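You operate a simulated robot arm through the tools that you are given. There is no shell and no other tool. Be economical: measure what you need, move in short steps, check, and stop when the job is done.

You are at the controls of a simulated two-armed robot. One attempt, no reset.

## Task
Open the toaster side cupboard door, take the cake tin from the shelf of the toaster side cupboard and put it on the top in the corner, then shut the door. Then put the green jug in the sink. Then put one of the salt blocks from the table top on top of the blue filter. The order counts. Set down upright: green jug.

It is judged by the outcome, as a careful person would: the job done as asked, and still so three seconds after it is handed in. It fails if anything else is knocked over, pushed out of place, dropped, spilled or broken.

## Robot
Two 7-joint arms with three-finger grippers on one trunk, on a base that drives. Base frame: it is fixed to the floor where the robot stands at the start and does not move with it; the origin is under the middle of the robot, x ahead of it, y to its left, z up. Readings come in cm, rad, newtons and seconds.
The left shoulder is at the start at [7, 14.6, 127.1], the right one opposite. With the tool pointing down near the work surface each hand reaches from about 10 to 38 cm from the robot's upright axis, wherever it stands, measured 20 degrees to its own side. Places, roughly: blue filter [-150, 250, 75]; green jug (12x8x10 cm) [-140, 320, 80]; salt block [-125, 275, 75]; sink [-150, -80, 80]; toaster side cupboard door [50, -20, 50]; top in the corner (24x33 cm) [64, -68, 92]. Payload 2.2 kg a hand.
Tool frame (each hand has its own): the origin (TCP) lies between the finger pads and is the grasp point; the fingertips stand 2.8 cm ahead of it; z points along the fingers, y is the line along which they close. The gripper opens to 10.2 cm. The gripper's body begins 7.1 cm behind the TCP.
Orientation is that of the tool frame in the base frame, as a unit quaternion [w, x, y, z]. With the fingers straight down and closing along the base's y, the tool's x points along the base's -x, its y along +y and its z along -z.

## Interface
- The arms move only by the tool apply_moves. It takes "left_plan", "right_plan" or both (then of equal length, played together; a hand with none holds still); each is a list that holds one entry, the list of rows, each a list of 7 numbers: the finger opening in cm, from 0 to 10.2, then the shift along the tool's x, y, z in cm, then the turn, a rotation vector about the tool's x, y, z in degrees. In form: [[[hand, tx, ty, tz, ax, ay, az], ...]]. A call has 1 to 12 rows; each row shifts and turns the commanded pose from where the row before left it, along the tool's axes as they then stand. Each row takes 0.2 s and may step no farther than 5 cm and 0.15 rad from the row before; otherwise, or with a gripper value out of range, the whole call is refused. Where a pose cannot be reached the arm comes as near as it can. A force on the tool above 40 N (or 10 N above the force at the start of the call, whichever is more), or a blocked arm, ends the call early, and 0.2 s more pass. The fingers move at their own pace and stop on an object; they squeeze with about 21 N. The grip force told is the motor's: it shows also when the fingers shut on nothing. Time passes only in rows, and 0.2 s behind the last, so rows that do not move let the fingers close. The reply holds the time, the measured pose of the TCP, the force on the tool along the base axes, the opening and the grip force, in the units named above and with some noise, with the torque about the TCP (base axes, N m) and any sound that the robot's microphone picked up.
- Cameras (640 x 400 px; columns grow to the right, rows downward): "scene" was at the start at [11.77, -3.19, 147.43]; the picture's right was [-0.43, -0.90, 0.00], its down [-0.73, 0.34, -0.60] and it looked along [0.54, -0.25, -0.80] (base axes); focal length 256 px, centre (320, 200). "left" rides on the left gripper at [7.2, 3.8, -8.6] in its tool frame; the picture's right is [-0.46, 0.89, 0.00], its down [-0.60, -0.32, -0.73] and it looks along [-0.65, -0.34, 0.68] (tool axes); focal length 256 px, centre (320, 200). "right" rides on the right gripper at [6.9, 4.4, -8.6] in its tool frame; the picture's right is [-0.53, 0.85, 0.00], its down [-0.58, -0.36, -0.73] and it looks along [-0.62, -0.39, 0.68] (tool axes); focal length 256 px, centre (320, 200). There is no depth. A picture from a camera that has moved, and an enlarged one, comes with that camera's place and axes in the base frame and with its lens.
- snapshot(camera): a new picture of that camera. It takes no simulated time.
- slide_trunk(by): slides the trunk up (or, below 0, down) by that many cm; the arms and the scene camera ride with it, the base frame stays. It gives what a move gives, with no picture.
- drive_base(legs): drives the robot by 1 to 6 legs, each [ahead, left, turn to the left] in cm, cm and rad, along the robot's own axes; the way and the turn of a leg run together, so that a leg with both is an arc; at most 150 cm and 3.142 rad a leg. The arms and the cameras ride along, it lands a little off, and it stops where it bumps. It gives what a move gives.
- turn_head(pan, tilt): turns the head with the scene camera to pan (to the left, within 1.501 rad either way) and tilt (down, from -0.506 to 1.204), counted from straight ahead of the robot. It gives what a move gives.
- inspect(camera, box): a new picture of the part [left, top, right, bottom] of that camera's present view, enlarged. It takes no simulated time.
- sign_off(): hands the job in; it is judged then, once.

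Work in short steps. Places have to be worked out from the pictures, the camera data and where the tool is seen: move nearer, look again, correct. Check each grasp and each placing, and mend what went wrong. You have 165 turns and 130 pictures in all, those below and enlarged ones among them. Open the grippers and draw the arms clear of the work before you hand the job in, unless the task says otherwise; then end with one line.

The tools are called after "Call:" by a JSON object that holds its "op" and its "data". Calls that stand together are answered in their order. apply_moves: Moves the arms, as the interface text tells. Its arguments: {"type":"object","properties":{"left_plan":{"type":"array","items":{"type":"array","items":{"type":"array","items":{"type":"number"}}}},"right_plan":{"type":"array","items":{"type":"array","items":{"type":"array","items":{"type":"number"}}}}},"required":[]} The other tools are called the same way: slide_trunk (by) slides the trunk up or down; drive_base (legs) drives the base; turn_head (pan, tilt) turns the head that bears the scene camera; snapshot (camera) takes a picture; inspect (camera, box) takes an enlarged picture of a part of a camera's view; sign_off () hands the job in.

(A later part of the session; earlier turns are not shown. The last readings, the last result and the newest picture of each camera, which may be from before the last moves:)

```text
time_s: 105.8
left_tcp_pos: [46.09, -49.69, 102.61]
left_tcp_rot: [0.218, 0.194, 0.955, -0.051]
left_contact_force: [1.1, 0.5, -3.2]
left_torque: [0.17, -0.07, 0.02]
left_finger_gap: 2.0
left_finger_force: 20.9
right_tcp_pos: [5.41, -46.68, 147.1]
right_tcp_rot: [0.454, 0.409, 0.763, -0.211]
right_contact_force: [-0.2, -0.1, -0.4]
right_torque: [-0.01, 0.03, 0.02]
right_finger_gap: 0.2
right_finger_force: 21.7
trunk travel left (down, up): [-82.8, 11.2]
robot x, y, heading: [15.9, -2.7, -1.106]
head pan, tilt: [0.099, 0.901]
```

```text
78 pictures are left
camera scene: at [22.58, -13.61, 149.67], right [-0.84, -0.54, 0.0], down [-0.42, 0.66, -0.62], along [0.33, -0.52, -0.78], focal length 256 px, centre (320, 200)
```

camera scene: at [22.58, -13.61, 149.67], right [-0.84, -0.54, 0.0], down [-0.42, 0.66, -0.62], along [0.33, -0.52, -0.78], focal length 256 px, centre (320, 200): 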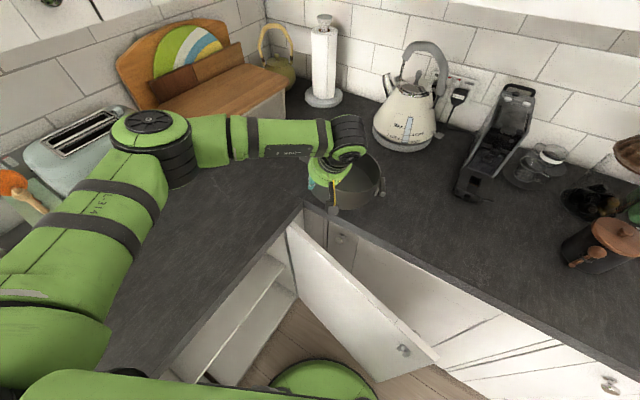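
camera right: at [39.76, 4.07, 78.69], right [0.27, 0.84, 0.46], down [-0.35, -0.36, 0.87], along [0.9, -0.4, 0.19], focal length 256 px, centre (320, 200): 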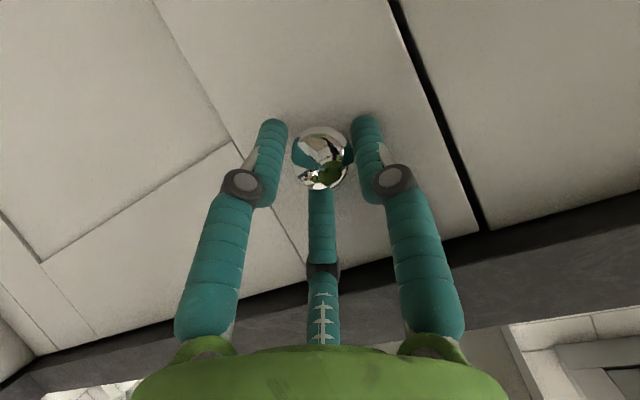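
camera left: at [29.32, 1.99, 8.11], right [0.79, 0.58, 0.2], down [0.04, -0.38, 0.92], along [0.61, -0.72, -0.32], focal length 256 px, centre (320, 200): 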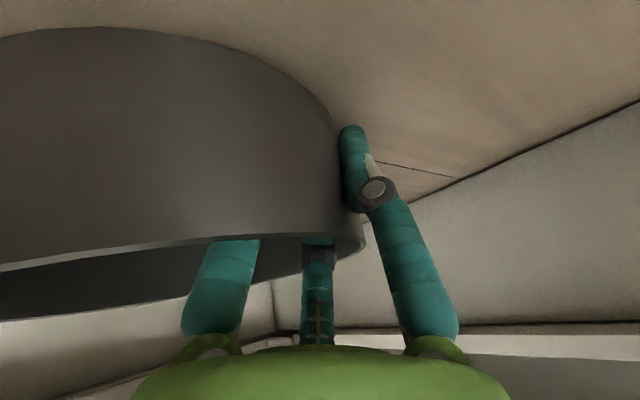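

I'll nudge the base 5 cm along +x, then extend the arm 16.5 cm along the hand's forward direction to bring the tin over about (63, -64).

Call:
{"op": "drive_base", "data": {"legs": [[2.25, 4.5, 0]]}}

Call:
{"op": "apply_moves", "data": {"left_plan": [[[0, -2.5, 0, 1.17, 0, 0, 0], [0, -2.5, 0, 1.17, 0, 0, 0], [0, -2.5, 0, 1.17, 0, 0, 0], [0, -2.5, 0, 1.17, 0, 0, 0], [0, -2.5, 0, 1.17, 0, 0, 0], [0, -2.5, 0, 1.17, 0, 0, 0], [0, 0, 0, 0, 0, 0, 0]]]}}

Call:
{"op": "snapshot", "data": {"camera": "scene"}}

Call:
{"op": "snapshot", "data": {"camera": "left"}}

```text
time_s: 106.7
left_tcp_pos: [50.12, -49.88, 102.99]
left_tcp_rot: [0.22, 0.195, 0.954, -0.051]
left_contact_force: [-1.6, -0.4, -1.8]
left_torque: [0.17, -0.15, 0.03]
left_finger_gap: 2.01
left_finger_force: 20.7
right_tcp_pos: [9.42, -46.7, 146.97]
right_tcp_rot: [0.456, 0.411, 0.761, -0.21]
right_contact_force: [-1.6, -0.6, -0.3]
right_torque: [0.01, -0.05, 0.07]
right_finger_gap: 0.23
right_finger_force: 20.7
trunk travel left (down, up): [-82.8, 11.2]
robot x, y, heading: [21.29, -2.73, -1.108]
head pan, tilt: [0.099, 0.901]
```

```text
time_s: 108.3
left_tcp_pos: [66.2, -56.18, 102.71]
left_tcp_rot: [0.217, 0.195, 0.955, -0.052]
left_contact_force: [-0.4, 0.4, -2.2]
left_torque: [0.13, -0.08, -0.03]
left_finger_gap: 1.97
left_finger_force: 20.7
right_tcp_pos: [10.31, -46.63, 147.04]
right_tcp_rot: [0.453, 0.411, 0.762, -0.211]
right_contact_force: [0.1, 0.3, 0.3]
right_torque: [0.0, -0.02, -0.01]
right_finger_gap: 0.22
right_finger_force: 21.0
trunk travel left (down, up): [-82.8, 11.2]
robot x, y, heading: [21.26, -2.36, -1.102]
head pan, tilt: [0.099, 0.901]
```

```text
77 pictures are left
camera scene: at [27.55, -13.57, 149.67], right [-0.84, -0.54, 0.0], down [-0.42, 0.66, -0.62], along [0.33, -0.52, -0.78], focal length 256 px, centre (320, 200)
```

scene: 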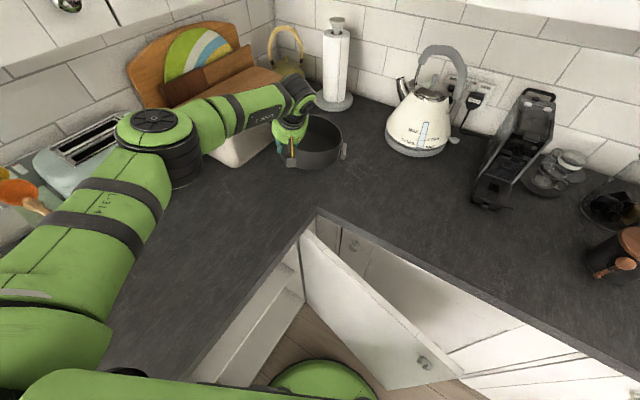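

```text
76 pictures are left
camera left: at [58.4, -48.83, 107.26], right [0.74, 0.65, 0.19], down [0.09, -0.37, 0.93], along [0.67, -0.66, -0.33], focal length 256 px, centre (320, 200)
```

left: 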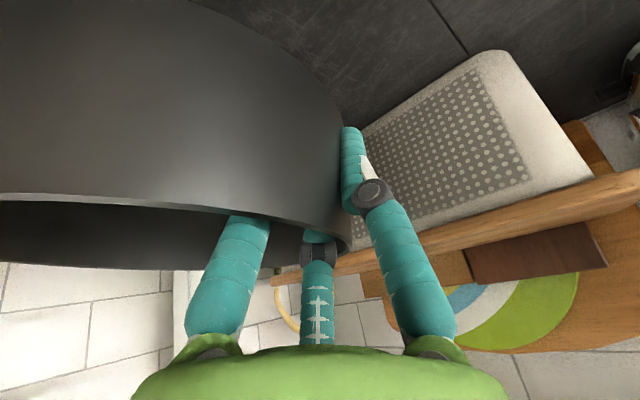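

The tin hovers over about (62.5, -64). I'll lower it gently, watching the force.

Call:
{"op": "apply_moves", "data": {"left_plan": [[[0, 0.4, 0, 0.9, 0, 0, 0], [0, 0.4, 0, 0.9, 0, 0, 0], [0, 0.4, 0, 0.9, 0, 0, 0], [0, 0.4, 0, 0.9, 0, 0, 0], [0, 0, 0, 0, 0, 0, 0]]]}}

Call:
{"op": "snapshot", "data": {"camera": "scene"}}

```text
time_s: 109.5
left_tcp_pos: [66.07, -56.39, 98.98]
left_tcp_rot: [0.218, 0.195, 0.955, -0.052]
left_contact_force: [0.8, 0.4, -1.6]
left_torque: [0.14, -0.1, -0.03]
left_finger_gap: 1.95
left_finger_force: 20.4
right_tcp_pos: [10.33, -46.64, 147.12]
right_tcp_rot: [0.454, 0.411, 0.762, -0.212]
right_contact_force: [0.1, 0.8, -0.3]
right_torque: [0.0, 0.0, -0.01]
right_finger_gap: 0.24
right_finger_force: 20.9
trunk travel left (down, up): [-82.8, 11.2]
robot x, y, heading: [21.45, -2.13, -1.106]
head pan, tilt: [0.099, 0.901]
```

```text
75 pictures are left
camera scene: at [27.54, -13.58, 149.67], right [-0.84, -0.54, 0.0], down [-0.42, 0.66, -0.62], along [0.33, -0.52, -0.78], focal length 256 px, centre (320, 200)
```

scene: 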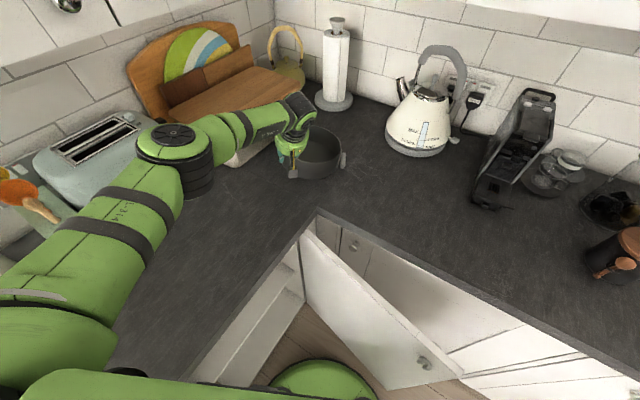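

No contact yet. I'll continue down in smaller steps.

Call:
{"op": "apply_moves", "data": {"left_plan": [[[0, 0.3, 0, 0.65, 0, 0, 0], [0, 0.3, 0, 0.65, 0, 0, 0], [0, 0.2, 0, 0.45, 0, 0, 0], [0, 0.2, 0, 0.45, 0, 0, 0], [0, 0, 0, 0, 0, 0, 0]]]}}

Call:
{"op": "snapshot", "data": {"camera": "left"}}

```text
time_s: 110.7
left_tcp_pos: [66.12, -56.43, 96.57]
left_tcp_rot: [0.216, 0.195, 0.955, -0.053]
left_contact_force: [-0.8, 1.1, 4.3]
left_torque: [-0.33, 0.61, -0.27]
left_finger_gap: 1.95
left_finger_force: 20.7
right_tcp_pos: [10.25, -46.52, 147.14]
right_tcp_rot: [0.454, 0.41, 0.762, -0.212]
right_contact_force: [0.2, 0.5, 0.3]
right_torque: [0.02, -0.03, -0.02]
right_finger_gap: 0.24
right_finger_force: 21.0
trunk travel left (down, up): [-82.8, 11.2]
robot x, y, heading: [20.85, -2.44, -1.099]
head pan, tilt: [0.099, 0.901]
```

```text
74 pictures are left
camera left: at [58.32, -48.96, 101.04], right [0.74, 0.65, 0.19], down [0.09, -0.37, 0.93], along [0.67, -0.67, -0.33], focal length 256 px, centre (320, 200)
```

left: 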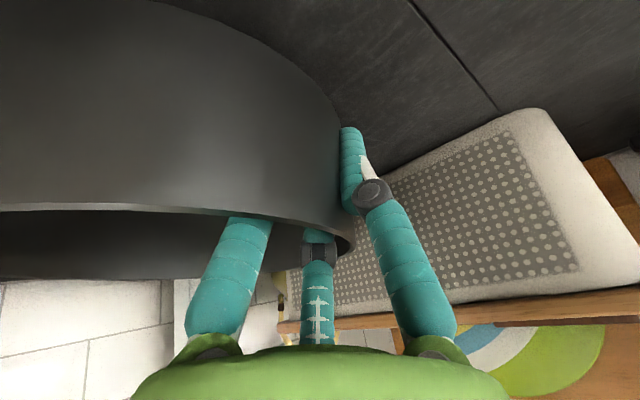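

The tin's far edge is touching down. I'll lower 0.7 more and open the hand.

Call:
{"op": "apply_moves", "data": {"left_plan": [[[0, 0.15, 0, 0.33, 0, 0, 0], [0, 0.15, 0, 0.33, 0, 0, 0], [3, 0, 0, 0, 0, 0, 0], [5, 0, 0, 0, 0, 0, 0], [7, 0, 0, 0, 0, 0, 0], [8, 0, 0, 0, 0, 0, 0]]]}}

Call:
{"op": "snapshot", "data": {"camera": "left"}}

```text
time_s: 112.1
left_tcp_pos: [66.3, -56.38, 95.63]
left_tcp_rot: [0.218, 0.194, 0.955, -0.052]
left_contact_force: [-0.4, -0.1, 1.0]
left_torque: [0.03, 0.01, -0.01]
left_finger_gap: 7.99
left_finger_force: 0.0
right_tcp_pos: [10.3, -46.61, 147.07]
right_tcp_rot: [0.454, 0.411, 0.762, -0.212]
right_contact_force: [-0.3, 0.1, -0.6]
right_torque: [-0.02, -0.01, 0.0]
right_finger_gap: 0.22
right_finger_force: 20.7
trunk travel left (down, up): [-82.8, 11.2]
robot x, y, heading: [21.16, -2.8, -1.101]
head pan, tilt: [0.099, 0.901]
```

```text
73 pictures are left
camera left: at [58.39, -49.03, 100.24], right [0.74, 0.65, 0.19], down [0.09, -0.37, 0.93], along [0.67, -0.66, -0.33], focal length 256 px, centre (320, 200)
```

left: 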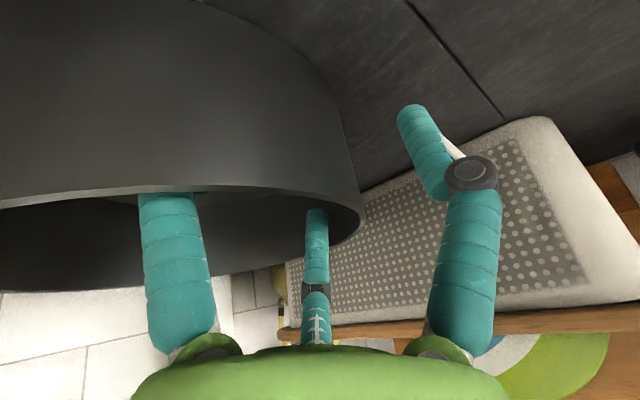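

The tin is released. I'll rise straight up, then pull back along the hand's forward axis.

Call:
{"op": "apply_moves", "data": {"left_plan": [[[8, -0.85, 0, -1.8, 0, 0, 0], [8, -0.85, 0, -1.8, 0, 0, 0], [8, -0.85, 0, -1.8, 0, 0, 0], [8, -0.85, 0, -1.8, 0, 0, 0], [8, -0.85, 0, -1.8, 0, 0, 0], [8, -0.85, 0, -1.8, 0, 0, 0], [8, 2.7, 0, -1.3, 0, 0, 0], [8, 2.7, 0, -1.3, 0, 0, 0], [8, 2.7, 0, -1.3, 0, 0, 0], [8, 2.7, 0, -1.3, 0, 0, 0], [8, 2.7, 0, -1.3, 0, 0, 0], [8, 0, 0, 0, 0, 0, 0]]]}}

Call:
{"op": "snapshot", "data": {"camera": "scene"}}

```text
time_s: 114.7
left_tcp_pos: [52.45, -50.29, 107.64]
left_tcp_rot: [0.218, 0.194, 0.955, -0.053]
left_contact_force: [0.6, -0.4, -0.3]
left_torque: [0.01, -0.01, 0.02]
left_finger_gap: 8.0
left_finger_force: 0.0
right_tcp_pos: [10.34, -46.65, 146.99]
right_tcp_rot: [0.453, 0.411, 0.762, -0.211]
right_contact_force: [-0.2, 0.1, -0.2]
right_torque: [-0.02, -0.01, 0.0]
right_finger_gap: 0.22
right_finger_force: 20.9
trunk travel left (down, up): [-82.8, 11.2]
robot x, y, heading: [21.12, -2.45, -1.102]
head pan, tilt: [0.099, 0.901]
```

```text
72 pictures are left
camera scene: at [27.55, -13.55, 149.67], right [-0.84, -0.54, 0.0], down [-0.42, 0.66, -0.62], along [0.33, -0.52, -0.78], focal length 256 px, centre (320, 200)
```

scene: 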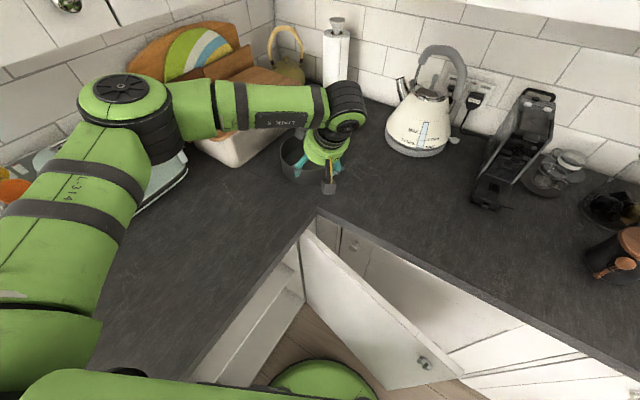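

The tin stands in the corner. To shut the door I'll hook its outer face with the left fingers pointing down from above, so I drive the hand to (20.5, -41.5), fingers closed, on the outer side of the door.

Call:
{"op": "apply_moves", "data": {"left_plan": [[[0, 0, 0, 0, 0, 0, 0], [0, 0, 0, 0, 0, 0, 0], [0, 0, 0, 0, 0, 0, 0]]]}}

Call:
{"op": "drive_base", "data": {"legs": [[-22.3, -24.4, 0]]}}

Call:
{"op": "snapshot", "data": {"camera": "scene"}}

```text
time_s: 115.5
left_tcp_pos: [52.45, -50.33, 107.54]
left_tcp_rot: [0.217, 0.195, 0.955, -0.051]
left_contact_force: [0.0, -0.4, -0.2]
left_torque: [0.01, 0.02, 0.01]
left_finger_gap: 0.22
left_finger_force: 20.2
right_tcp_pos: [10.19, -46.58, 147.08]
right_tcp_rot: [0.453, 0.411, 0.762, -0.212]
right_contact_force: [-0.3, 0.6, -1.0]
right_torque: [-0.02, 0.02, 0.0]
right_finger_gap: 0.24
right_finger_force: 21.2
trunk travel left (down, up): [-82.8, 11.2]
robot x, y, heading: [21.03, -2.86, -1.105]
head pan, tilt: [0.099, 0.901]
```

```text
time_s: 117.7
left_tcp_pos: [20.66, -41.58, 107.53]
left_tcp_rot: [0.216, 0.195, 0.955, -0.052]
left_contact_force: [0.9, -0.3, -0.9]
left_torque: [0.01, 0.0, 0.02]
left_finger_gap: 0.23
left_finger_force: 21.4
right_tcp_pos: [-21.26, -37.84, 147.02]
right_tcp_rot: [0.452, 0.411, 0.763, -0.212]
right_contact_force: [1.0, -0.7, 0.0]
right_torque: [0.01, -0.01, 0.01]
right_finger_gap: 0.2
right_finger_force: 20.6
trunk travel left (down, up): [-82.8, 11.2]
robot x, y, heading: [-10.45, 6.18, -1.103]
head pan, tilt: [0.099, 0.901]
```

```text
71 pictures are left
camera scene: at [-4.06, -4.72, 149.66], right [-0.84, -0.54, 0.0], down [-0.42, 0.66, -0.62], along [0.33, -0.52, -0.78], focal length 256 px, centre (320, 200)
```

scene: 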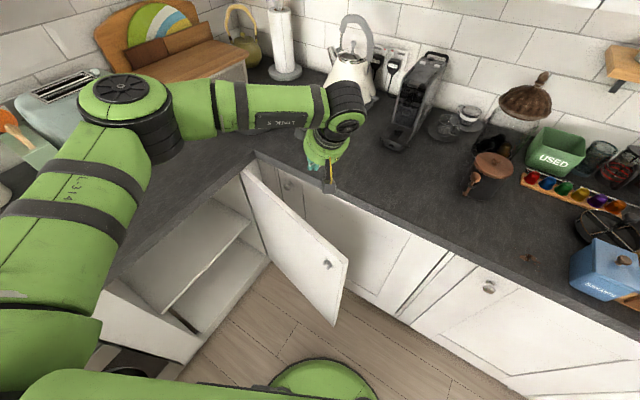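

The hand is close to both the counter edge and the door, so I'll shift slightly to (17, -40) before lowering.

Call:
{"op": "drive_base", "data": {"legs": [[-2.96, -2.5, 0]]}}

Call:
{"op": "slide_trunk", "data": {"by": -16}}

Call:
{"op": "snapshot", "data": {"camera": "scene"}}

Call:
{"op": "snapshot", "data": {"camera": "left"}}

```text
time_s: 118.6
left_tcp_pos: [17.59, -40.29, 107.3]
left_tcp_rot: [0.214, 0.194, 0.956, -0.051]
left_contact_force: [1.5, 0.1, -0.7]
left_torque: [0.01, 0.1, -0.04]
left_finger_gap: 0.22
left_finger_force: 21.0
right_tcp_pos: [-24.15, -36.62, 146.93]
right_tcp_rot: [0.451, 0.41, 0.764, -0.212]
right_contact_force: [1.0, -0.5, 0.3]
right_torque: [-0.01, 0.06, -0.03]
right_finger_gap: 0.21
right_finger_force: 21.1
trunk travel left (down, up): [-82.8, 11.2]
robot x, y, heading: [-14.08, 7.84, -1.102]
head pan, tilt: [0.099, 0.901]
```

```text
time_s: 120.4
left_tcp_pos: [17.05, -39.94, 91.62]
left_tcp_rot: [0.218, 0.195, 0.955, -0.052]
left_contact_force: [-0.4, 0.3, 0.4]
left_torque: [-0.01, 0.01, 0.05]
left_finger_gap: 0.22
left_finger_force: 20.9
right_tcp_pos: [-25.09, -36.31, 131.06]
right_tcp_rot: [0.453, 0.411, 0.762, -0.212]
right_contact_force: [-0.2, 0.5, -0.5]
right_torque: [0.05, 0.0, 0.01]
right_finger_gap: 0.2
right_finger_force: 21.0
trunk travel left (down, up): [-66.8, 27.2]
robot x, y, heading: [-14.21, 7.53, -1.104]
head pan, tilt: [0.099, 0.901]
```

```text
70 pictures are left
camera scene: at [-7.83, -3.13, 133.68], right [-0.84, -0.54, 0.0], down [-0.42, 0.66, -0.62], along [0.33, -0.52, -0.78], focal length 256 px, centre (320, 200)
```

scene: 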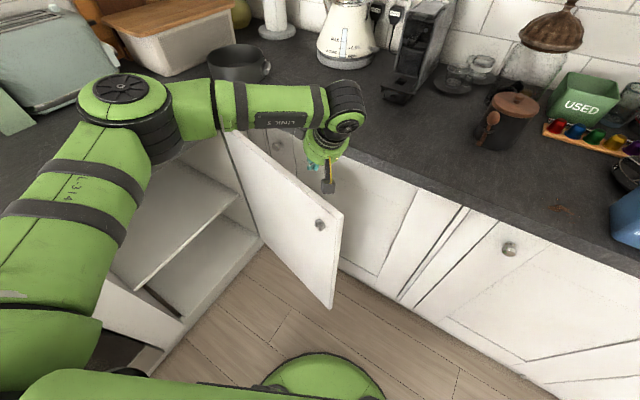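

```text
69 pictures are left
camera left: at [9.25, -32.54, 96.1], right [0.73, 0.65, 0.19], down [0.09, -0.37, 0.93], along [0.67, -0.66, -0.33], focal length 256 px, centre (320, 200)
```

left: 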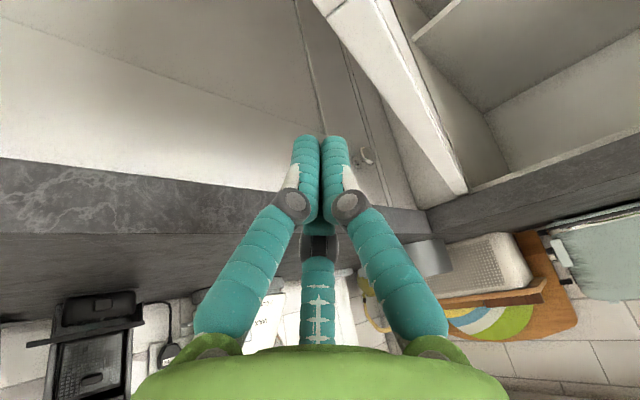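

The left camera shows the fingers in the gap on the outer side of the door. I'll lower 8 more.

Call:
{"op": "slide_trunk", "data": {"by": -8}}

Call:
{"op": "snapshot", "data": {"camera": "left"}}

```text
time_s: 121.6
left_tcp_pos: [17.09, -39.95, 83.75]
left_tcp_rot: [0.217, 0.195, 0.955, -0.052]
left_contact_force: [0.7, 0.0, -0.1]
left_torque: [0.04, -0.01, -0.02]
left_finger_gap: 0.25
left_finger_force: 20.6
right_tcp_pos: [-24.94, -36.06, 123.09]
right_tcp_rot: [0.454, 0.41, 0.763, -0.211]
right_contact_force: [0.0, -0.2, 0.2]
right_torque: [0.0, 0.02, 0.0]
right_finger_gap: 0.25
right_finger_force: 20.8
trunk travel left (down, up): [-58.8, 35.2]
robot x, y, heading: [-14.15, 7.74, -1.106]
head pan, tilt: [0.099, 0.901]
```

```text
68 pictures are left
camera left: at [9.24, -32.53, 88.11], right [0.73, 0.65, 0.19], down [0.09, -0.37, 0.93], along [0.67, -0.66, -0.33], focal length 256 px, centre (320, 200)
```

left: 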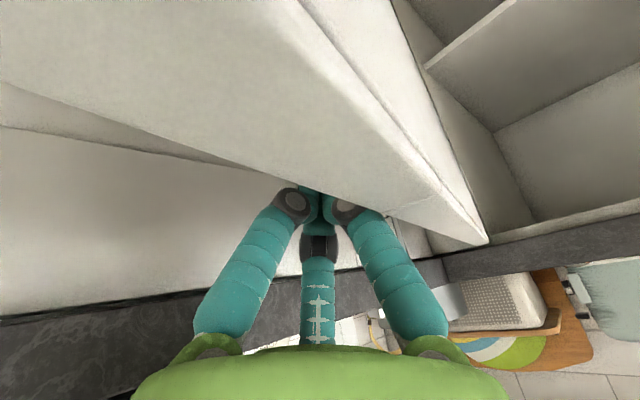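

The fingers are now behind the door on its outer side. I'll sweep along the closing arc with the base to about 35°.

Call:
{"op": "drive_base", "data": {"legs": [[-10.2, 8.3, 0], [-4.9, 8.6, 0], [-1.9, 6.4, 0]]}}

Call:
{"op": "snapshot", "data": {"camera": "scene"}}

```text
time_s: 124.2
left_tcp_pos: [30.12, -14.32, 83.48]
left_tcp_rot: [0.218, 0.194, 0.955, -0.052]
left_contact_force: [-0.3, 0.5, -0.1]
left_torque: [0.02, 0.04, -0.04]
left_finger_gap: 0.25
left_finger_force: 21.5
right_tcp_pos: [-12.02, -10.52, 123.04]
right_tcp_rot: [0.453, 0.411, 0.762, -0.212]
right_contact_force: [0.5, 0.2, 0.4]
right_torque: [-0.03, 0.03, 0.0]
right_finger_gap: 0.22
right_finger_force: 21.3
trunk travel left (down, up): [-58.8, 35.2]
robot x, y, heading: [-0.89, 33.42, -1.103]
head pan, tilt: [0.099, 0.901]
```

```text
67 pictures are left
camera scene: at [5.28, 22.41, 125.68], right [-0.84, -0.54, 0.0], down [-0.42, 0.66, -0.62], along [0.33, -0.52, -0.78], focal length 256 px, centre (320, 200)
```

scene: 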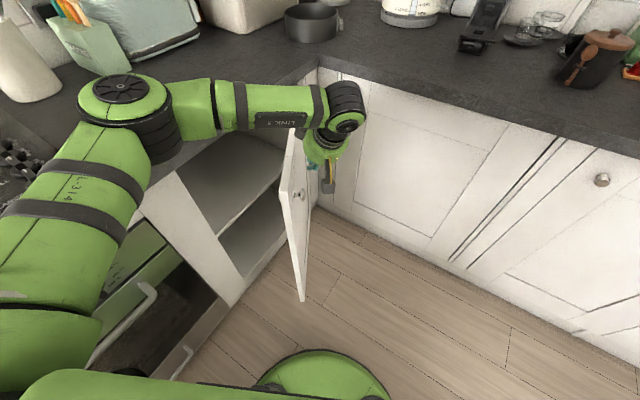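

The door has swung to about 35°. To finish without the elbow going over the hob, I'll withdraw and come back facing more forward (heading -0.3).

Call:
{"op": "drive_base", "data": {"legs": [[0, -13.4, 0], [-14.5, -22.9, 0], [0, 0, 0.8], [10.3, -33.4, 0]]}}

Call:
{"op": "turn_head", "data": {"pan": 0.0, "tilt": 0.8}}

Call:
{"op": "snapshot", "data": {"camera": "scene"}}

```text
time_s: 131.0
left_tcp_pos: [15.73, -15.78, 83.58]
left_tcp_rot: [0.22, -0.195, 0.955, 0.037]
left_contact_force: [0.3, 0.5, -0.5]
left_torque: [-0.02, 0.03, 0.0]
left_finger_gap: 0.21
left_finger_force: 20.9
right_tcp_pos: [-16.01, -43.27, 123.08]
right_tcp_rot: [0.499, 0.08, 0.863, -0.017]
right_contact_force: [-0.1, -0.5, 0.1]
right_torque: [0.01, -0.01, 0.0]
right_finger_gap: 0.2
right_finger_force: 21.2
trunk travel left (down, up): [-58.8, 35.2]
robot x, y, heading: [-40.51, -4.91, -0.3]
head pan, tilt: [0.099, 0.901]
```

```text
time_s: 131.7
left_tcp_pos: [15.72, -15.79, 83.64]
left_tcp_rot: [0.221, -0.194, 0.955, 0.037]
left_contact_force: [-0.1, 0.4, -0.6]
left_torque: [-0.01, -0.02, 0.01]
left_finger_gap: 0.19
left_finger_force: 20.5
right_tcp_pos: [-16.18, -43.61, 122.91]
right_tcp_rot: [0.5, 0.08, 0.862, -0.017]
right_contact_force: [-0.3, -0.2, 0.0]
right_torque: [-0.02, 0.02, 0.0]
right_finger_gap: 0.22
right_finger_force: 21.1
trunk travel left (down, up): [-58.8, 35.2]
robot x, y, heading: [-40.18, -5.37, -0.299]
head pan, tilt: [0.0, 0.799]
```

```text
66 pictures are left
camera scene: at [-27.7, -9.15, 126.46], right [-0.3, -0.96, 0.0], down [-0.69, 0.21, -0.7], along [0.67, -0.21, -0.72], focal length 256 px, centre (320, 200)
```

scene: 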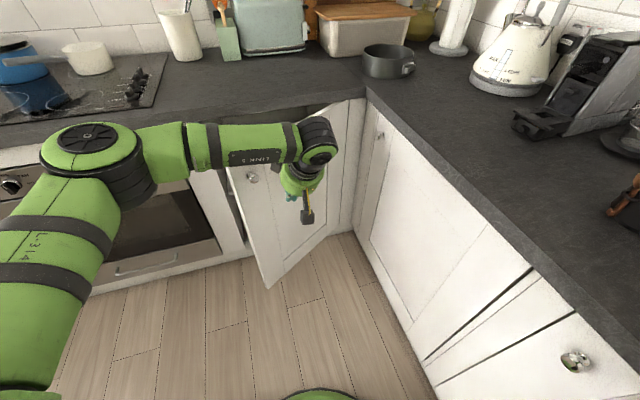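

The hand is positioned on the outer side of the door, which is about 35° open. I'll push it ahead towards closing.

Call:
{"op": "drive_base", "data": {"legs": [[16, 5, 0], [12.4, 7.3, 0]]}}

Call:
{"op": "snapshot", "data": {"camera": "scene"}}

```text
time_s: 134.1
left_tcp_pos: [46.49, -12.37, 83.65]
left_tcp_rot: [0.221, -0.194, 0.955, 0.036]
left_contact_force: [0.7, -0.1, 0.3]
left_torque: [0.0, 0.01, 0.03]
left_finger_gap: 0.24
left_finger_force: 20.9
right_tcp_pos: [14.47, -40.17, 123.13]
right_tcp_rot: [0.5, 0.079, 0.862, -0.016]
right_contact_force: [-0.9, -0.5, 0.3]
right_torque: [0.01, 0.0, -0.02]
right_finger_gap: 0.23
right_finger_force: 20.9
trunk travel left (down, up): [-58.8, 35.2]
robot x, y, heading: [-9.37, -1.79, -0.306]
head pan, tilt: [0.0, 0.799]
```

```text
65 pictures are left
camera scene: at [2.96, -5.78, 126.48], right [-0.3, -0.96, 0.0], down [-0.68, 0.21, -0.7], along [0.67, -0.21, -0.72], focal length 256 px, centre (320, 200)
```

scene: 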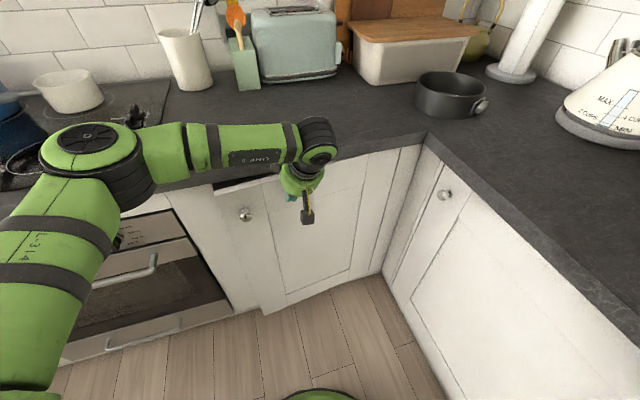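

The door is about 10° open. I'll pitch the hand to lean back (tilt about 50°) so it clears the counter edge, then push the rest with the arm.

Call:
{"op": "apply_moves", "data": {"left_plan": [[[0, 1.0, 0, -0.8, 0, -8.5, 0], [0, 1.0, 0, -0.8, 0, -8.5, 0], [0, 0, 0, 0, 0, -8.5, 0], [0, 0, 0, 0, 0, 0, 0]]]}}

Call:
{"op": "drive_base", "data": {"legs": [[6, 2, 0]]}}

Call:
{"op": "snapshot", "data": {"camera": "scene"}}

```text
time_s: 135.1
left_tcp_pos: [44.24, -13.37, 84.14]
left_tcp_rot: [0.426, -0.182, 0.883, 0.079]
left_contact_force: [0.3, -0.3, -0.4]
left_torque: [-0.01, 0.0, -0.02]
left_finger_gap: 0.24
left_finger_force: 20.5
right_tcp_pos: [14.72, -40.07, 122.97]
right_tcp_rot: [0.501, 0.079, 0.862, -0.017]
right_contact_force: [0.5, -0.2, 0.4]
right_torque: [-0.01, 0.01, -0.01]
right_finger_gap: 0.21
right_finger_force: 21.3
trunk travel left (down, up): [-58.8, 35.2]
robot x, y, heading: [-9.69, -1.85, -0.3]
head pan, tilt: [0.0, 0.799]
```

```text
time_s: 136.1
left_tcp_pos: [50.64, -13.22, 83.92]
left_tcp_rot: [0.426, -0.182, 0.883, 0.079]
left_contact_force: [0.7, -0.2, 0.2]
left_torque: [0.0, 0.0, 0.01]
left_finger_gap: 0.22
left_finger_force: 20.6
right_tcp_pos: [20.91, -40.14, 123.1]
right_tcp_rot: [0.5, 0.08, 0.862, -0.018]
right_contact_force: [0.5, 0.3, 0.3]
right_torque: [-0.02, -0.01, 0.0]
right_finger_gap: 0.21
right_finger_force: 20.8
trunk travel left (down, up): [-58.8, 35.2]
robot x, y, heading: [-3.24, -1.77, -0.301]
head pan, tilt: [0.0, 0.799]
```

```text
64 pictures are left
camera scene: at [9.43, -5.65, 126.45], right [-0.29, -0.96, 0.0], down [-0.69, 0.21, -0.7], along [0.67, -0.21, -0.72], focal length 256 px, centre (320, 200)
```

scene: 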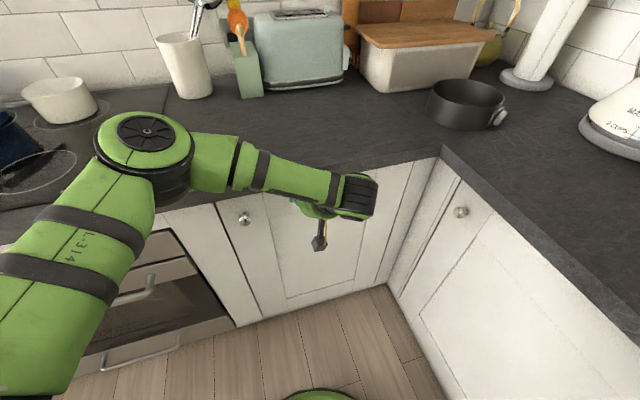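

The door looks almost shut. I'll press with the arm in small steps until I feel resistance.

Call:
{"op": "apply_moves", "data": {"left_plan": [[[0, -0.3, 0, 0.4, 0, 0, 0], [0, -0.3, 0, 0.4, 0, 0, 0], [0, -0.3, 0, 0.4, 0, 0, 0], [0, -0.3, 0, 0.4, 0, 0, 0], [0, -0.3, 0, 0.4, 0, 0, 0], [0, -0.3, 0, 0.4, 0, 0, 0]]]}}

Call:
{"op": "inspect", "data": {"camera": "scene", "box": [180, 140, 440, 340]}}

```text
time_s: 137.0
left_tcp_pos: [50.79, -13.14, 83.79]
left_tcp_rot: [0.418, -0.174, 0.888, 0.076]
left_contact_force: [-19.6, -2.5, 6.5]
left_torque: [0.1, -0.06, -0.02]
left_finger_gap: 0.2
left_finger_force: 21.2
right_tcp_pos: [20.57, -39.89, 123.19]
right_tcp_rot: [0.501, 0.08, 0.862, -0.018]
right_contact_force: [1.2, 0.6, -0.2]
right_torque: [-0.03, 0.01, -0.03]
right_finger_gap: 0.2
right_finger_force: 20.8
trunk travel left (down, up): [-58.8, 35.2]
robot x, y, heading: [-3.46, -1.68, -0.298]
head pan, tilt: [0.0, 0.799]
stopped in row 4 (left hand): the force on the tool passed its limit at 43 N (the readings are from after the stop); the commanded pose is now the measured one
```

```text
2.00 times, centred on (310, 240) of scene
camera zoom: at [8.91, -5.55, 126.53], right [-0.3, -0.96, 0.0], down [-0.68, 0.21, -0.7], along [0.67, -0.21, -0.71], focal length 513 px, centre (340, 120)
```

zoom: 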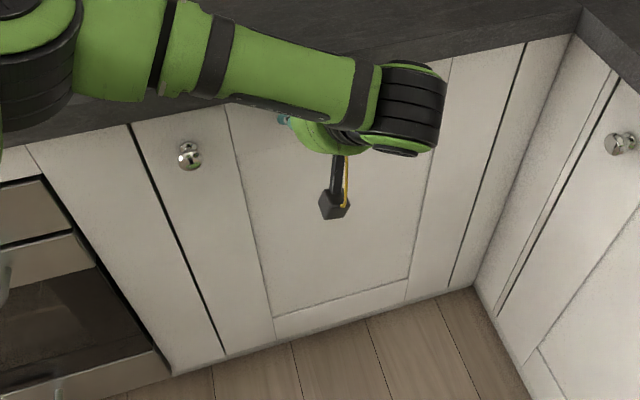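

The door is shut: flush in view, with 43 N of resistance. I'll back off, raise the trunk, turn to face the table, and look.

Call:
{"op": "drive_base", "data": {"legs": [[-40, 0, 0]]}}

Call:
{"op": "slide_trunk", "data": {"by": 24}}

Call:
{"op": "drive_base", "data": {"legs": [[0, 0, 2.1]]}}

Call:
{"op": "turn_head", "data": {"pan": 0.0, "tilt": 0.4}}

Call:
{"op": "snapshot", "data": {"camera": "scene"}}

```text
time_s: 139.5
left_tcp_pos: [13.62, -1.0, 83.7]
left_tcp_rot: [0.42, -0.178, 0.886, 0.079]
left_contact_force: [-0.5, 0.3, -0.4]
left_torque: [0.02, -0.02, 0.02]
left_finger_gap: 0.22
left_finger_force: 21.0
right_tcp_pos: [-16.93, -28.23, 123.07]
right_tcp_rot: [0.5, 0.078, 0.862, -0.017]
right_contact_force: [0.1, 0.1, -0.2]
right_torque: [-0.02, 0.0, 0.05]
right_finger_gap: 0.24
right_finger_force: 21.4
trunk travel left (down, up): [-58.8, 35.2]
robot x, y, heading: [-41.59, 10.11, -0.295]
head pan, tilt: [0.0, 0.799]
```

```text
time_s: 142.0
left_tcp_pos: [13.6, -1.08, 107.62]
left_tcp_rot: [0.419, -0.178, 0.887, 0.078]
left_contact_force: [-0.3, 1.3, 0.5]
left_torque: [0.02, 0.01, -0.01]
left_finger_gap: 0.21
left_finger_force: 21.3
right_tcp_pos: [-16.87, -28.25, 147.03]
right_tcp_rot: [0.5, 0.079, 0.862, -0.017]
right_contact_force: [-0.2, -0.1, -0.1]
right_torque: [0.0, -0.02, 0.0]
right_finger_gap: 0.22
right_finger_force: 21.0
trunk travel left (down, up): [-82.8, 11.2]
robot x, y, heading: [-41.17, 10.05, -0.294]
head pan, tilt: [0.0, 0.799]
```

```text
time_s: 147.3
left_tcp_pos: [-58.96, 62.92, 107.59]
left_tcp_rot: [-0.142, 0.856, -0.29, -0.403]
left_contact_force: [0.5, -0.2, -0.3]
left_torque: [0.01, -0.01, -0.02]
left_finger_gap: 0.21
left_finger_force: 20.4
right_tcp_pos: [-20.12, 50.0, 146.97]
right_tcp_rot: [-0.265, 0.706, -0.5, -0.425]
right_contact_force: [0.0, 0.6, 0.0]
right_torque: [-0.01, 0.02, 0.0]
right_finger_gap: 0.2
right_finger_force: 21.0
trunk travel left (down, up): [-82.8, 11.2]
robot x, y, heading: [-41.27, 9.96, 1.795]
head pan, tilt: [0.0, 0.799]
```

```text
time_s: 148.2
left_tcp_pos: [-58.81, 62.88, 107.54]
left_tcp_rot: [-0.143, 0.856, -0.291, -0.402]
left_contact_force: [-0.1, 0.2, -0.5]
left_torque: [0.0, 0.01, -0.01]
left_finger_gap: 0.21
left_finger_force: 20.8
right_tcp_pos: [-20.22, 49.87, 147.2]
right_tcp_rot: [-0.265, 0.707, -0.5, -0.424]
right_contact_force: [-0.8, -0.7, -0.2]
right_torque: [-0.01, 0.0, -0.02]
right_finger_gap: 0.22
right_finger_force: 21.3
trunk travel left (down, up): [-82.8, 11.2]
robot x, y, heading: [-41.01, 10.09, 1.793]
head pan, tilt: [0.0, 0.4]
```

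```text
62 pictures are left
camera scene: at [-44.29, 23.8, 153.97], right [0.98, 0.22, 0.0], down [0.09, -0.38, -0.92], along [-0.2, 0.9, -0.39], focal length 256 px, centre (320, 200)
```

scene: 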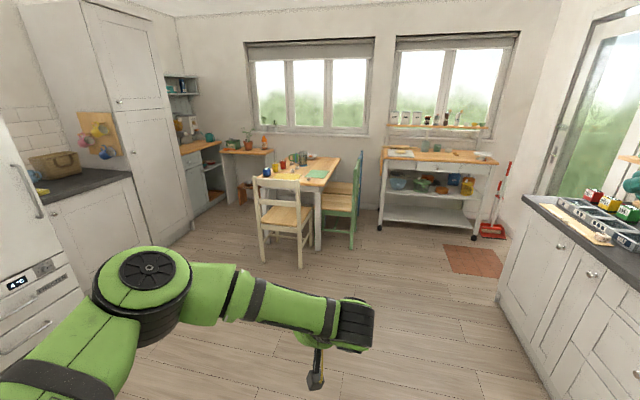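

The dining table is ahead with two chairs around it. I'll enlarge the table area.

Call:
{"op": "inspect", "data": {"camera": "scene", "box": [220, 130, 380, 270]}}

```text
2.86 times, centred on (300, 200) of scene
camera zoom: at [-44.29, 23.8, 153.97], right [0.98, 0.22, 0.0], down [0.09, -0.38, -0.92], along [-0.2, 0.9, -0.39], focal length 732 px, centre (377, 200)
```

zoom: 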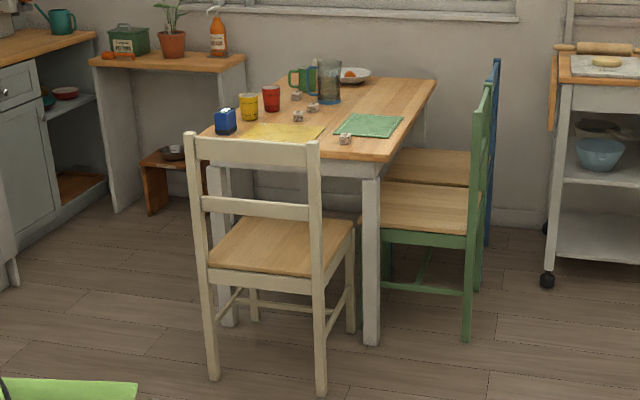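

On the table I can see the blue box (filter) near the left front corner, small salt cubes, and the green jug further back. I'll drive towards (-150, 150), keeping left of the cream chair, and look again.

Call:
{"op": "drive_base", "data": {"legs": [[80, 37.7, 0], [80, 37.7, -0.22]]}}

Call:
{"op": "turn_head", "data": {"pan": 0.3, "tilt": 0.5}}

Call:
{"op": "snapshot", "data": {"camera": "scene"}}

Call:
{"op": "turn_head", "data": {"pan": -0.2, "tilt": 0.6}}

Call:
{"op": "snapshot", "data": {"camera": "scene"}}

```text
time_s: 157.1
left_tcp_pos: [-147.08, 209.87, 107.68]
left_tcp_rot: [-0.186, 0.819, -0.385, -0.383]
left_contact_force: [0.6, -1.0, 0.7]
left_torque: [-0.01, 0.02, 0.03]
left_finger_gap: 0.21
left_finger_force: 21.0
right_tcp_pos: [-112.17, 188.55, 147.01]
right_tcp_rot: [-0.311, 0.646, -0.576, -0.393]
right_contact_force: [0.6, -0.5, 0.1]
right_torque: [-0.04, -0.03, 0.03]
right_finger_gap: 0.19
right_finger_force: 20.4
trunk travel left (down, up): [-82.8, 11.2]
robot x, y, heading: [-141.95, 154.78, 1.572]
head pan, tilt: [0.0, 0.4]
```

```text
time_s: 157.9
left_tcp_pos: [-147.06, 209.89, 107.67]
left_tcp_rot: [-0.187, 0.818, -0.385, -0.384]
left_contact_force: [-0.7, -0.6, -0.2]
left_torque: [-0.01, 0.01, 0.0]
left_finger_gap: 0.23
left_finger_force: 20.0
right_tcp_pos: [-112.21, 188.82, 146.99]
right_tcp_rot: [-0.311, 0.646, -0.577, -0.392]
right_contact_force: [0.4, 0.0, 0.0]
right_torque: [-0.02, -0.01, 0.01]
right_finger_gap: 0.24
right_finger_force: 20.9
trunk travel left (down, up): [-82.8, 11.2]
robot x, y, heading: [-141.52, 154.52, 1.568]
head pan, tilt: [0.3, 0.499]
```

```text
60 pictures are left
camera scene: at [-144.31, 168.02, 153.06], right [0.96, 0.29, 0.0], down [0.14, -0.46, -0.88], along [-0.26, 0.84, -0.48], focal length 256 px, centre (320, 200)
```

scene: 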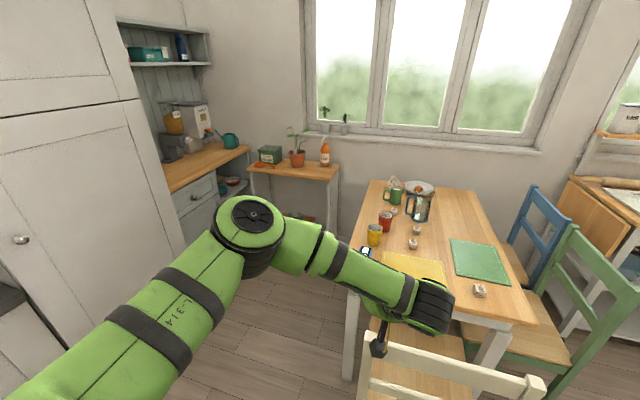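

```text
time_s: 158.9
left_tcp_pos: [-147.03, 210.02, 107.61]
left_tcp_rot: [-0.186, 0.819, -0.384, -0.384]
left_contact_force: [-0.6, -0.5, -0.8]
left_torque: [0.0, 0.0, -0.01]
left_finger_gap: 0.2
left_finger_force: 21.1
right_tcp_pos: [-112.22, 188.66, 147.06]
right_tcp_rot: [-0.312, 0.645, -0.577, -0.391]
right_contact_force: [0.0, -0.6, -0.4]
right_torque: [-0.01, 0.0, 0.01]
right_finger_gap: 0.24
right_finger_force: 21.2
trunk travel left (down, up): [-82.8, 11.2]
robot x, y, heading: [-141.94, 154.39, 1.574]
head pan, tilt: [-0.201, 0.6]
```

```text
59 pictures are left
camera scene: at [-139.86, 167.94, 152.16], right [0.98, -0.2, 0.0], down [-0.11, -0.55, -0.83], along [0.17, 0.81, -0.56], focal length 256 px, centre (320, 200)
```

scene: 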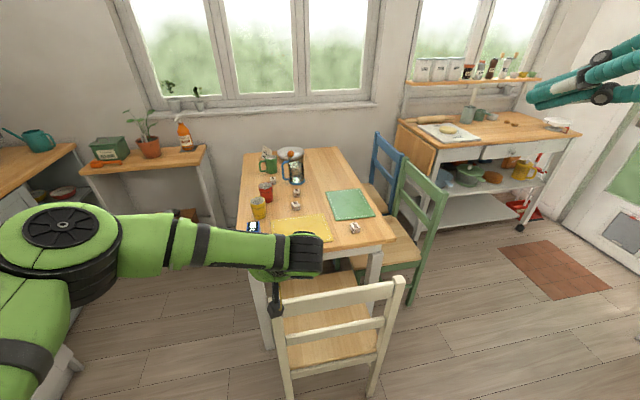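

The table is clear to see. I'll enlarge it to place the jug, salt blocks and filter.

Call:
{"op": "inspect", "data": {"camera": "scene", "box": [230, 140, 390, 260]}}

```text
3.33 times, centred on (310, 200) of scene
camera zoom: at [-139.86, 167.94, 152.16], right [0.98, -0.2, 0.0], down [-0.11, -0.55, -0.83], along [0.17, 0.81, -0.56], focal length 854 px, centre (353, 200)
```

zoom: 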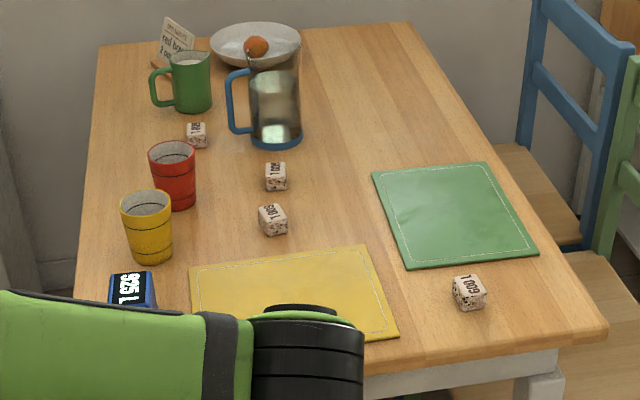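

The jug base computes to (-140.4, 320.4), with its handle towards -x. I'll go round to the table's left side: first to (-184, 215), then turn to face the table.

Call:
{"op": "drive_base", "data": {"legs": [[30, 42, 0], [30, 0, 0], [0, 0, -0.8]]}}

Call:
{"op": "turn_head", "data": {"pan": 0.5, "tilt": 0.7}}

Call:
{"op": "snapshot", "data": {"camera": "scene"}}

```text
time_s: 165.7
left_tcp_pos: [-147.17, 257.27, 107.58]
left_tcp_rot: [0.321, -0.602, 0.676, 0.279]
left_contact_force: [0.5, 1.3, -0.8]
left_torque: [0.03, 0.01, 0.01]
left_finger_gap: 0.23
left_finger_force: 21.2
right_tcp_pos: [-138.29, 217.41, 147.15]
right_tcp_rot: [0.44, -0.368, 0.784, 0.239]
right_contact_force: [-0.2, 1.6, -0.1]
right_torque: [0.02, 0.01, 0.0]
right_finger_gap: 0.2
right_finger_force: 20.8
trunk travel left (down, up): [-82.8, 11.2]
robot x, y, heading: [-183.9, 214.92, 0.762]
head pan, tilt: [-0.201, 0.6]
```

```text
time_s: 166.7
left_tcp_pos: [-147.29, 257.31, 107.68]
left_tcp_rot: [0.322, -0.601, 0.676, 0.279]
left_contact_force: [0.4, -0.2, 0.1]
left_torque: [0.01, 0.02, -0.03]
left_finger_gap: 0.2
left_finger_force: 20.9
right_tcp_pos: [-138.38, 217.28, 146.97]
right_tcp_rot: [0.44, -0.368, 0.784, 0.238]
right_contact_force: [-0.1, 0.5, 0.1]
right_torque: [-0.03, 0.01, 0.01]
right_finger_gap: 0.22
right_finger_force: 21.2
trunk travel left (down, up): [-82.8, 11.2]
robot x, y, heading: [-183.53, 214.82, 0.764]
head pan, tilt: [0.499, 0.7]
```

```text
57 pictures are left
camera scene: at [-177.25, 226.39, 151.29], right [0.95, -0.31, 0.0], down [-0.2, -0.61, -0.77], along [0.23, 0.73, -0.64], focal length 256 px, centre (320, 200)
```

scene: 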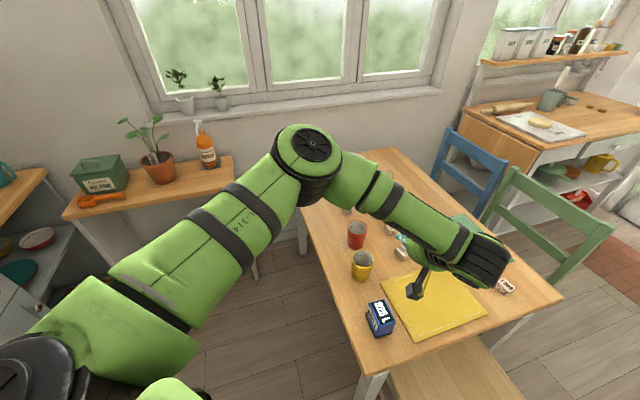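

The shelf's front edge is at y≈333, so the robot can go up to y≈300. I'll turn to heading 0 and slide left along the table side.

Call:
{"op": "drive_base", "data": {"legs": [[0, 0, -0.764], [0, 45, 0], [0, 38, 0]]}}

Call:
{"op": "turn_head", "data": {"pan": 0.2, "tilt": 0.9}}

Call:
{"op": "snapshot", "data": {"camera": "scene"}}

```text
time_s: 170.7
left_tcp_pos: [-129.46, 242.18, 107.7]
left_tcp_rot: [0.404, -0.304, 0.852, 0.138]
left_contact_force: [-1.0, 0.1, 0.6]
left_torque: [-0.02, -0.05, -0.02]
left_finger_gap: 0.23
left_finger_force: 21.4
right_tcp_pos: [-150.82, 207.35, 147.15]
right_tcp_rot: [0.497, -0.046, 0.865, 0.057]
right_contact_force: [0.5, 0.6, 0.1]
right_torque: [0.04, -0.02, -0.02]
right_finger_gap: 0.22
right_finger_force: 21.2
trunk travel left (down, up): [-82.8, 11.2]
robot x, y, heading: [-184.93, 237.35, -0.005]
head pan, tilt: [0.499, 0.7]
stopped in leg 2: the robot was blocked; the commanded pose is now the measured one
```

```text
time_s: 171.5
left_tcp_pos: [-129.37, 242.16, 107.6]
left_tcp_rot: [0.403, -0.304, 0.852, 0.138]
left_contact_force: [-0.1, 0.0, -0.8]
left_torque: [0.0, 0.04, -0.01]
left_finger_gap: 0.24
left_finger_force: 20.6
right_tcp_pos: [-150.64, 207.57, 147.16]
right_tcp_rot: [0.498, -0.047, 0.864, 0.056]
right_contact_force: [-0.4, 0.2, 0.7]
right_torque: [0.0, -0.02, 0.03]
right_finger_gap: 0.23
right_finger_force: 21.1
trunk travel left (down, up): [-82.8, 11.2]
robot x, y, heading: [-185.02, 237.44, -0.01]
head pan, tilt: [0.201, 0.901]
```

```text
56 pictures are left
camera scene: at [-172.36, 238.6, 149.68], right [0.19, -0.98, 0.0], down [-0.77, -0.15, -0.62], along [0.61, 0.12, -0.78], focal length 256 px, centre (320, 200)
```

scene: 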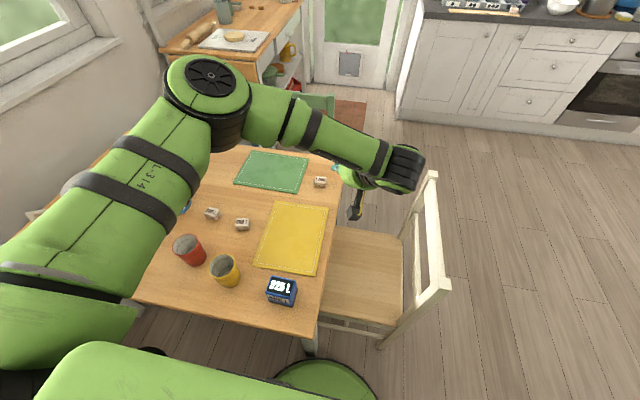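

The base bumped the table leg at the left front corner. I'll back off 8 cm and pass by further out.

Call:
{"op": "drive_base", "data": {"legs": [[-8, -2, 0], [0, 30, 0], [0, 34, 0]]}}

Call:
{"op": "snapshot", "data": {"camera": "scene"}}

```text
time_s: 176.1
left_tcp_pos: [-136.93, 304.24, 107.6]
left_tcp_rot: [0.404, -0.304, 0.852, 0.14]
left_contact_force: [-1.1, -0.3, 1.2]
left_torque: [0.02, 0.02, 0.05]
left_finger_gap: 0.22
left_finger_force: 20.9
right_tcp_pos: [-158.57, 269.32, 146.87]
right_tcp_rot: [0.497, -0.046, 0.864, 0.057]
right_contact_force: [-0.7, -0.2, -0.4]
right_torque: [0.01, -0.01, 0.03]
right_finger_gap: 0.21
right_finger_force: 20.9
trunk travel left (down, up): [-82.8, 11.2]
robot x, y, heading: [-192.95, 299.56, -0.01]
head pan, tilt: [0.201, 0.901]
```

```text
55 pictures are left
camera scene: at [-180.12, 300.52, 149.68], right [0.19, -0.98, 0.0], down [-0.77, -0.15, -0.62], along [0.61, 0.12, -0.78], focal length 256 px, centre (320, 200)
```

scene: 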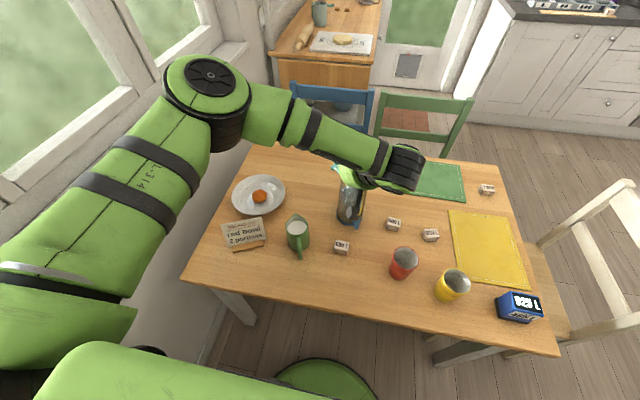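

I can see the jug with its handle towards the robot and something white inside, so it must stay level. I'll enlarge it to measure.

Call:
{"op": "inspect", "data": {"camera": "scene", "box": [210, 160, 370, 280]}}

```text
3.33 times, centred on (290, 220) of scene
camera zoom: at [-180.12, 300.52, 149.68], right [0.19, -0.98, 0.0], down [-0.77, -0.15, -0.62], along [0.61, 0.12, -0.78], focal length 854 px, centre (420, 133)
```

zoom: 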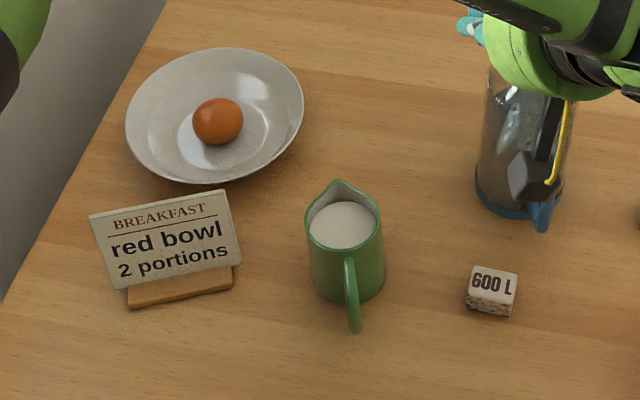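

The jug axis is at about (-140.3, 315.5), its top near z 84, and its handle points towards (-0.94, -0.34). I'll bring the left hand vertical and open, keeping it high.

Call:
{"op": "apply_moves", "data": {"left_plan": [[[10.2, 0, 1.5, -0.5, 0, 8.4, 0], [10.2, 0, 1.5, -0.5, 0, 8.4, 0], [10.2, 0, 1.5, -0.5, 0, 8.4, 0], [10.2, 0, 1.5, -0.5, 0, 8.4, 0], [10.2, 0, 1.5, -0.5, 0, 8.4, 0], [10.2, 0, 0, 0, 0, 8.0, 0], [10.2, 0, 0, 0, 0, 0, 0]]]}}

Call:
{"op": "drive_base", "data": {"legs": [[12, 0, 0]]}}

```text
time_s: 177.7
left_tcp_pos: [-142.76, 309.29, 109.52]
left_tcp_rot: [0.004, -0.332, 0.943, -0.003]
left_contact_force: [0.0, -0.6, 0.1]
left_torque: [0.02, 0.02, -0.03]
left_finger_gap: 10.22
left_finger_force: 0.0
right_tcp_pos: [-158.49, 269.66, 147.01]
right_tcp_rot: [0.498, -0.045, 0.864, 0.056]
right_contact_force: [-0.8, -0.1, 0.1]
right_torque: [-0.02, -0.03, -0.01]
right_finger_gap: 0.2
right_finger_force: 20.8
trunk travel left (down, up): [-82.8, 11.2]
robot x, y, heading: [-192.9, 299.18, -0.006]
head pan, tilt: [0.201, 0.901]
```

```text
time_s: 178.9
left_tcp_pos: [-131.29, 309.3, 109.73]
left_tcp_rot: [0.006, -0.333, 0.943, -0.004]
left_contact_force: [0.8, 0.5, -0.4]
left_torque: [0.03, -0.03, 0.02]
left_finger_gap: 10.19
left_finger_force: 0.1
right_tcp_pos: [-146.98, 269.59, 147.14]
right_tcp_rot: [0.499, -0.045, 0.864, 0.055]
right_contact_force: [-0.1, 0.1, -0.7]
right_torque: [0.02, 0.01, 0.01]
right_finger_gap: 0.26
right_finger_force: 21.3
trunk travel left (down, up): [-82.8, 11.2]
robot x, y, heading: [-181.03, 299.51, -0.01]
head pan, tilt: [0.201, 0.901]
```

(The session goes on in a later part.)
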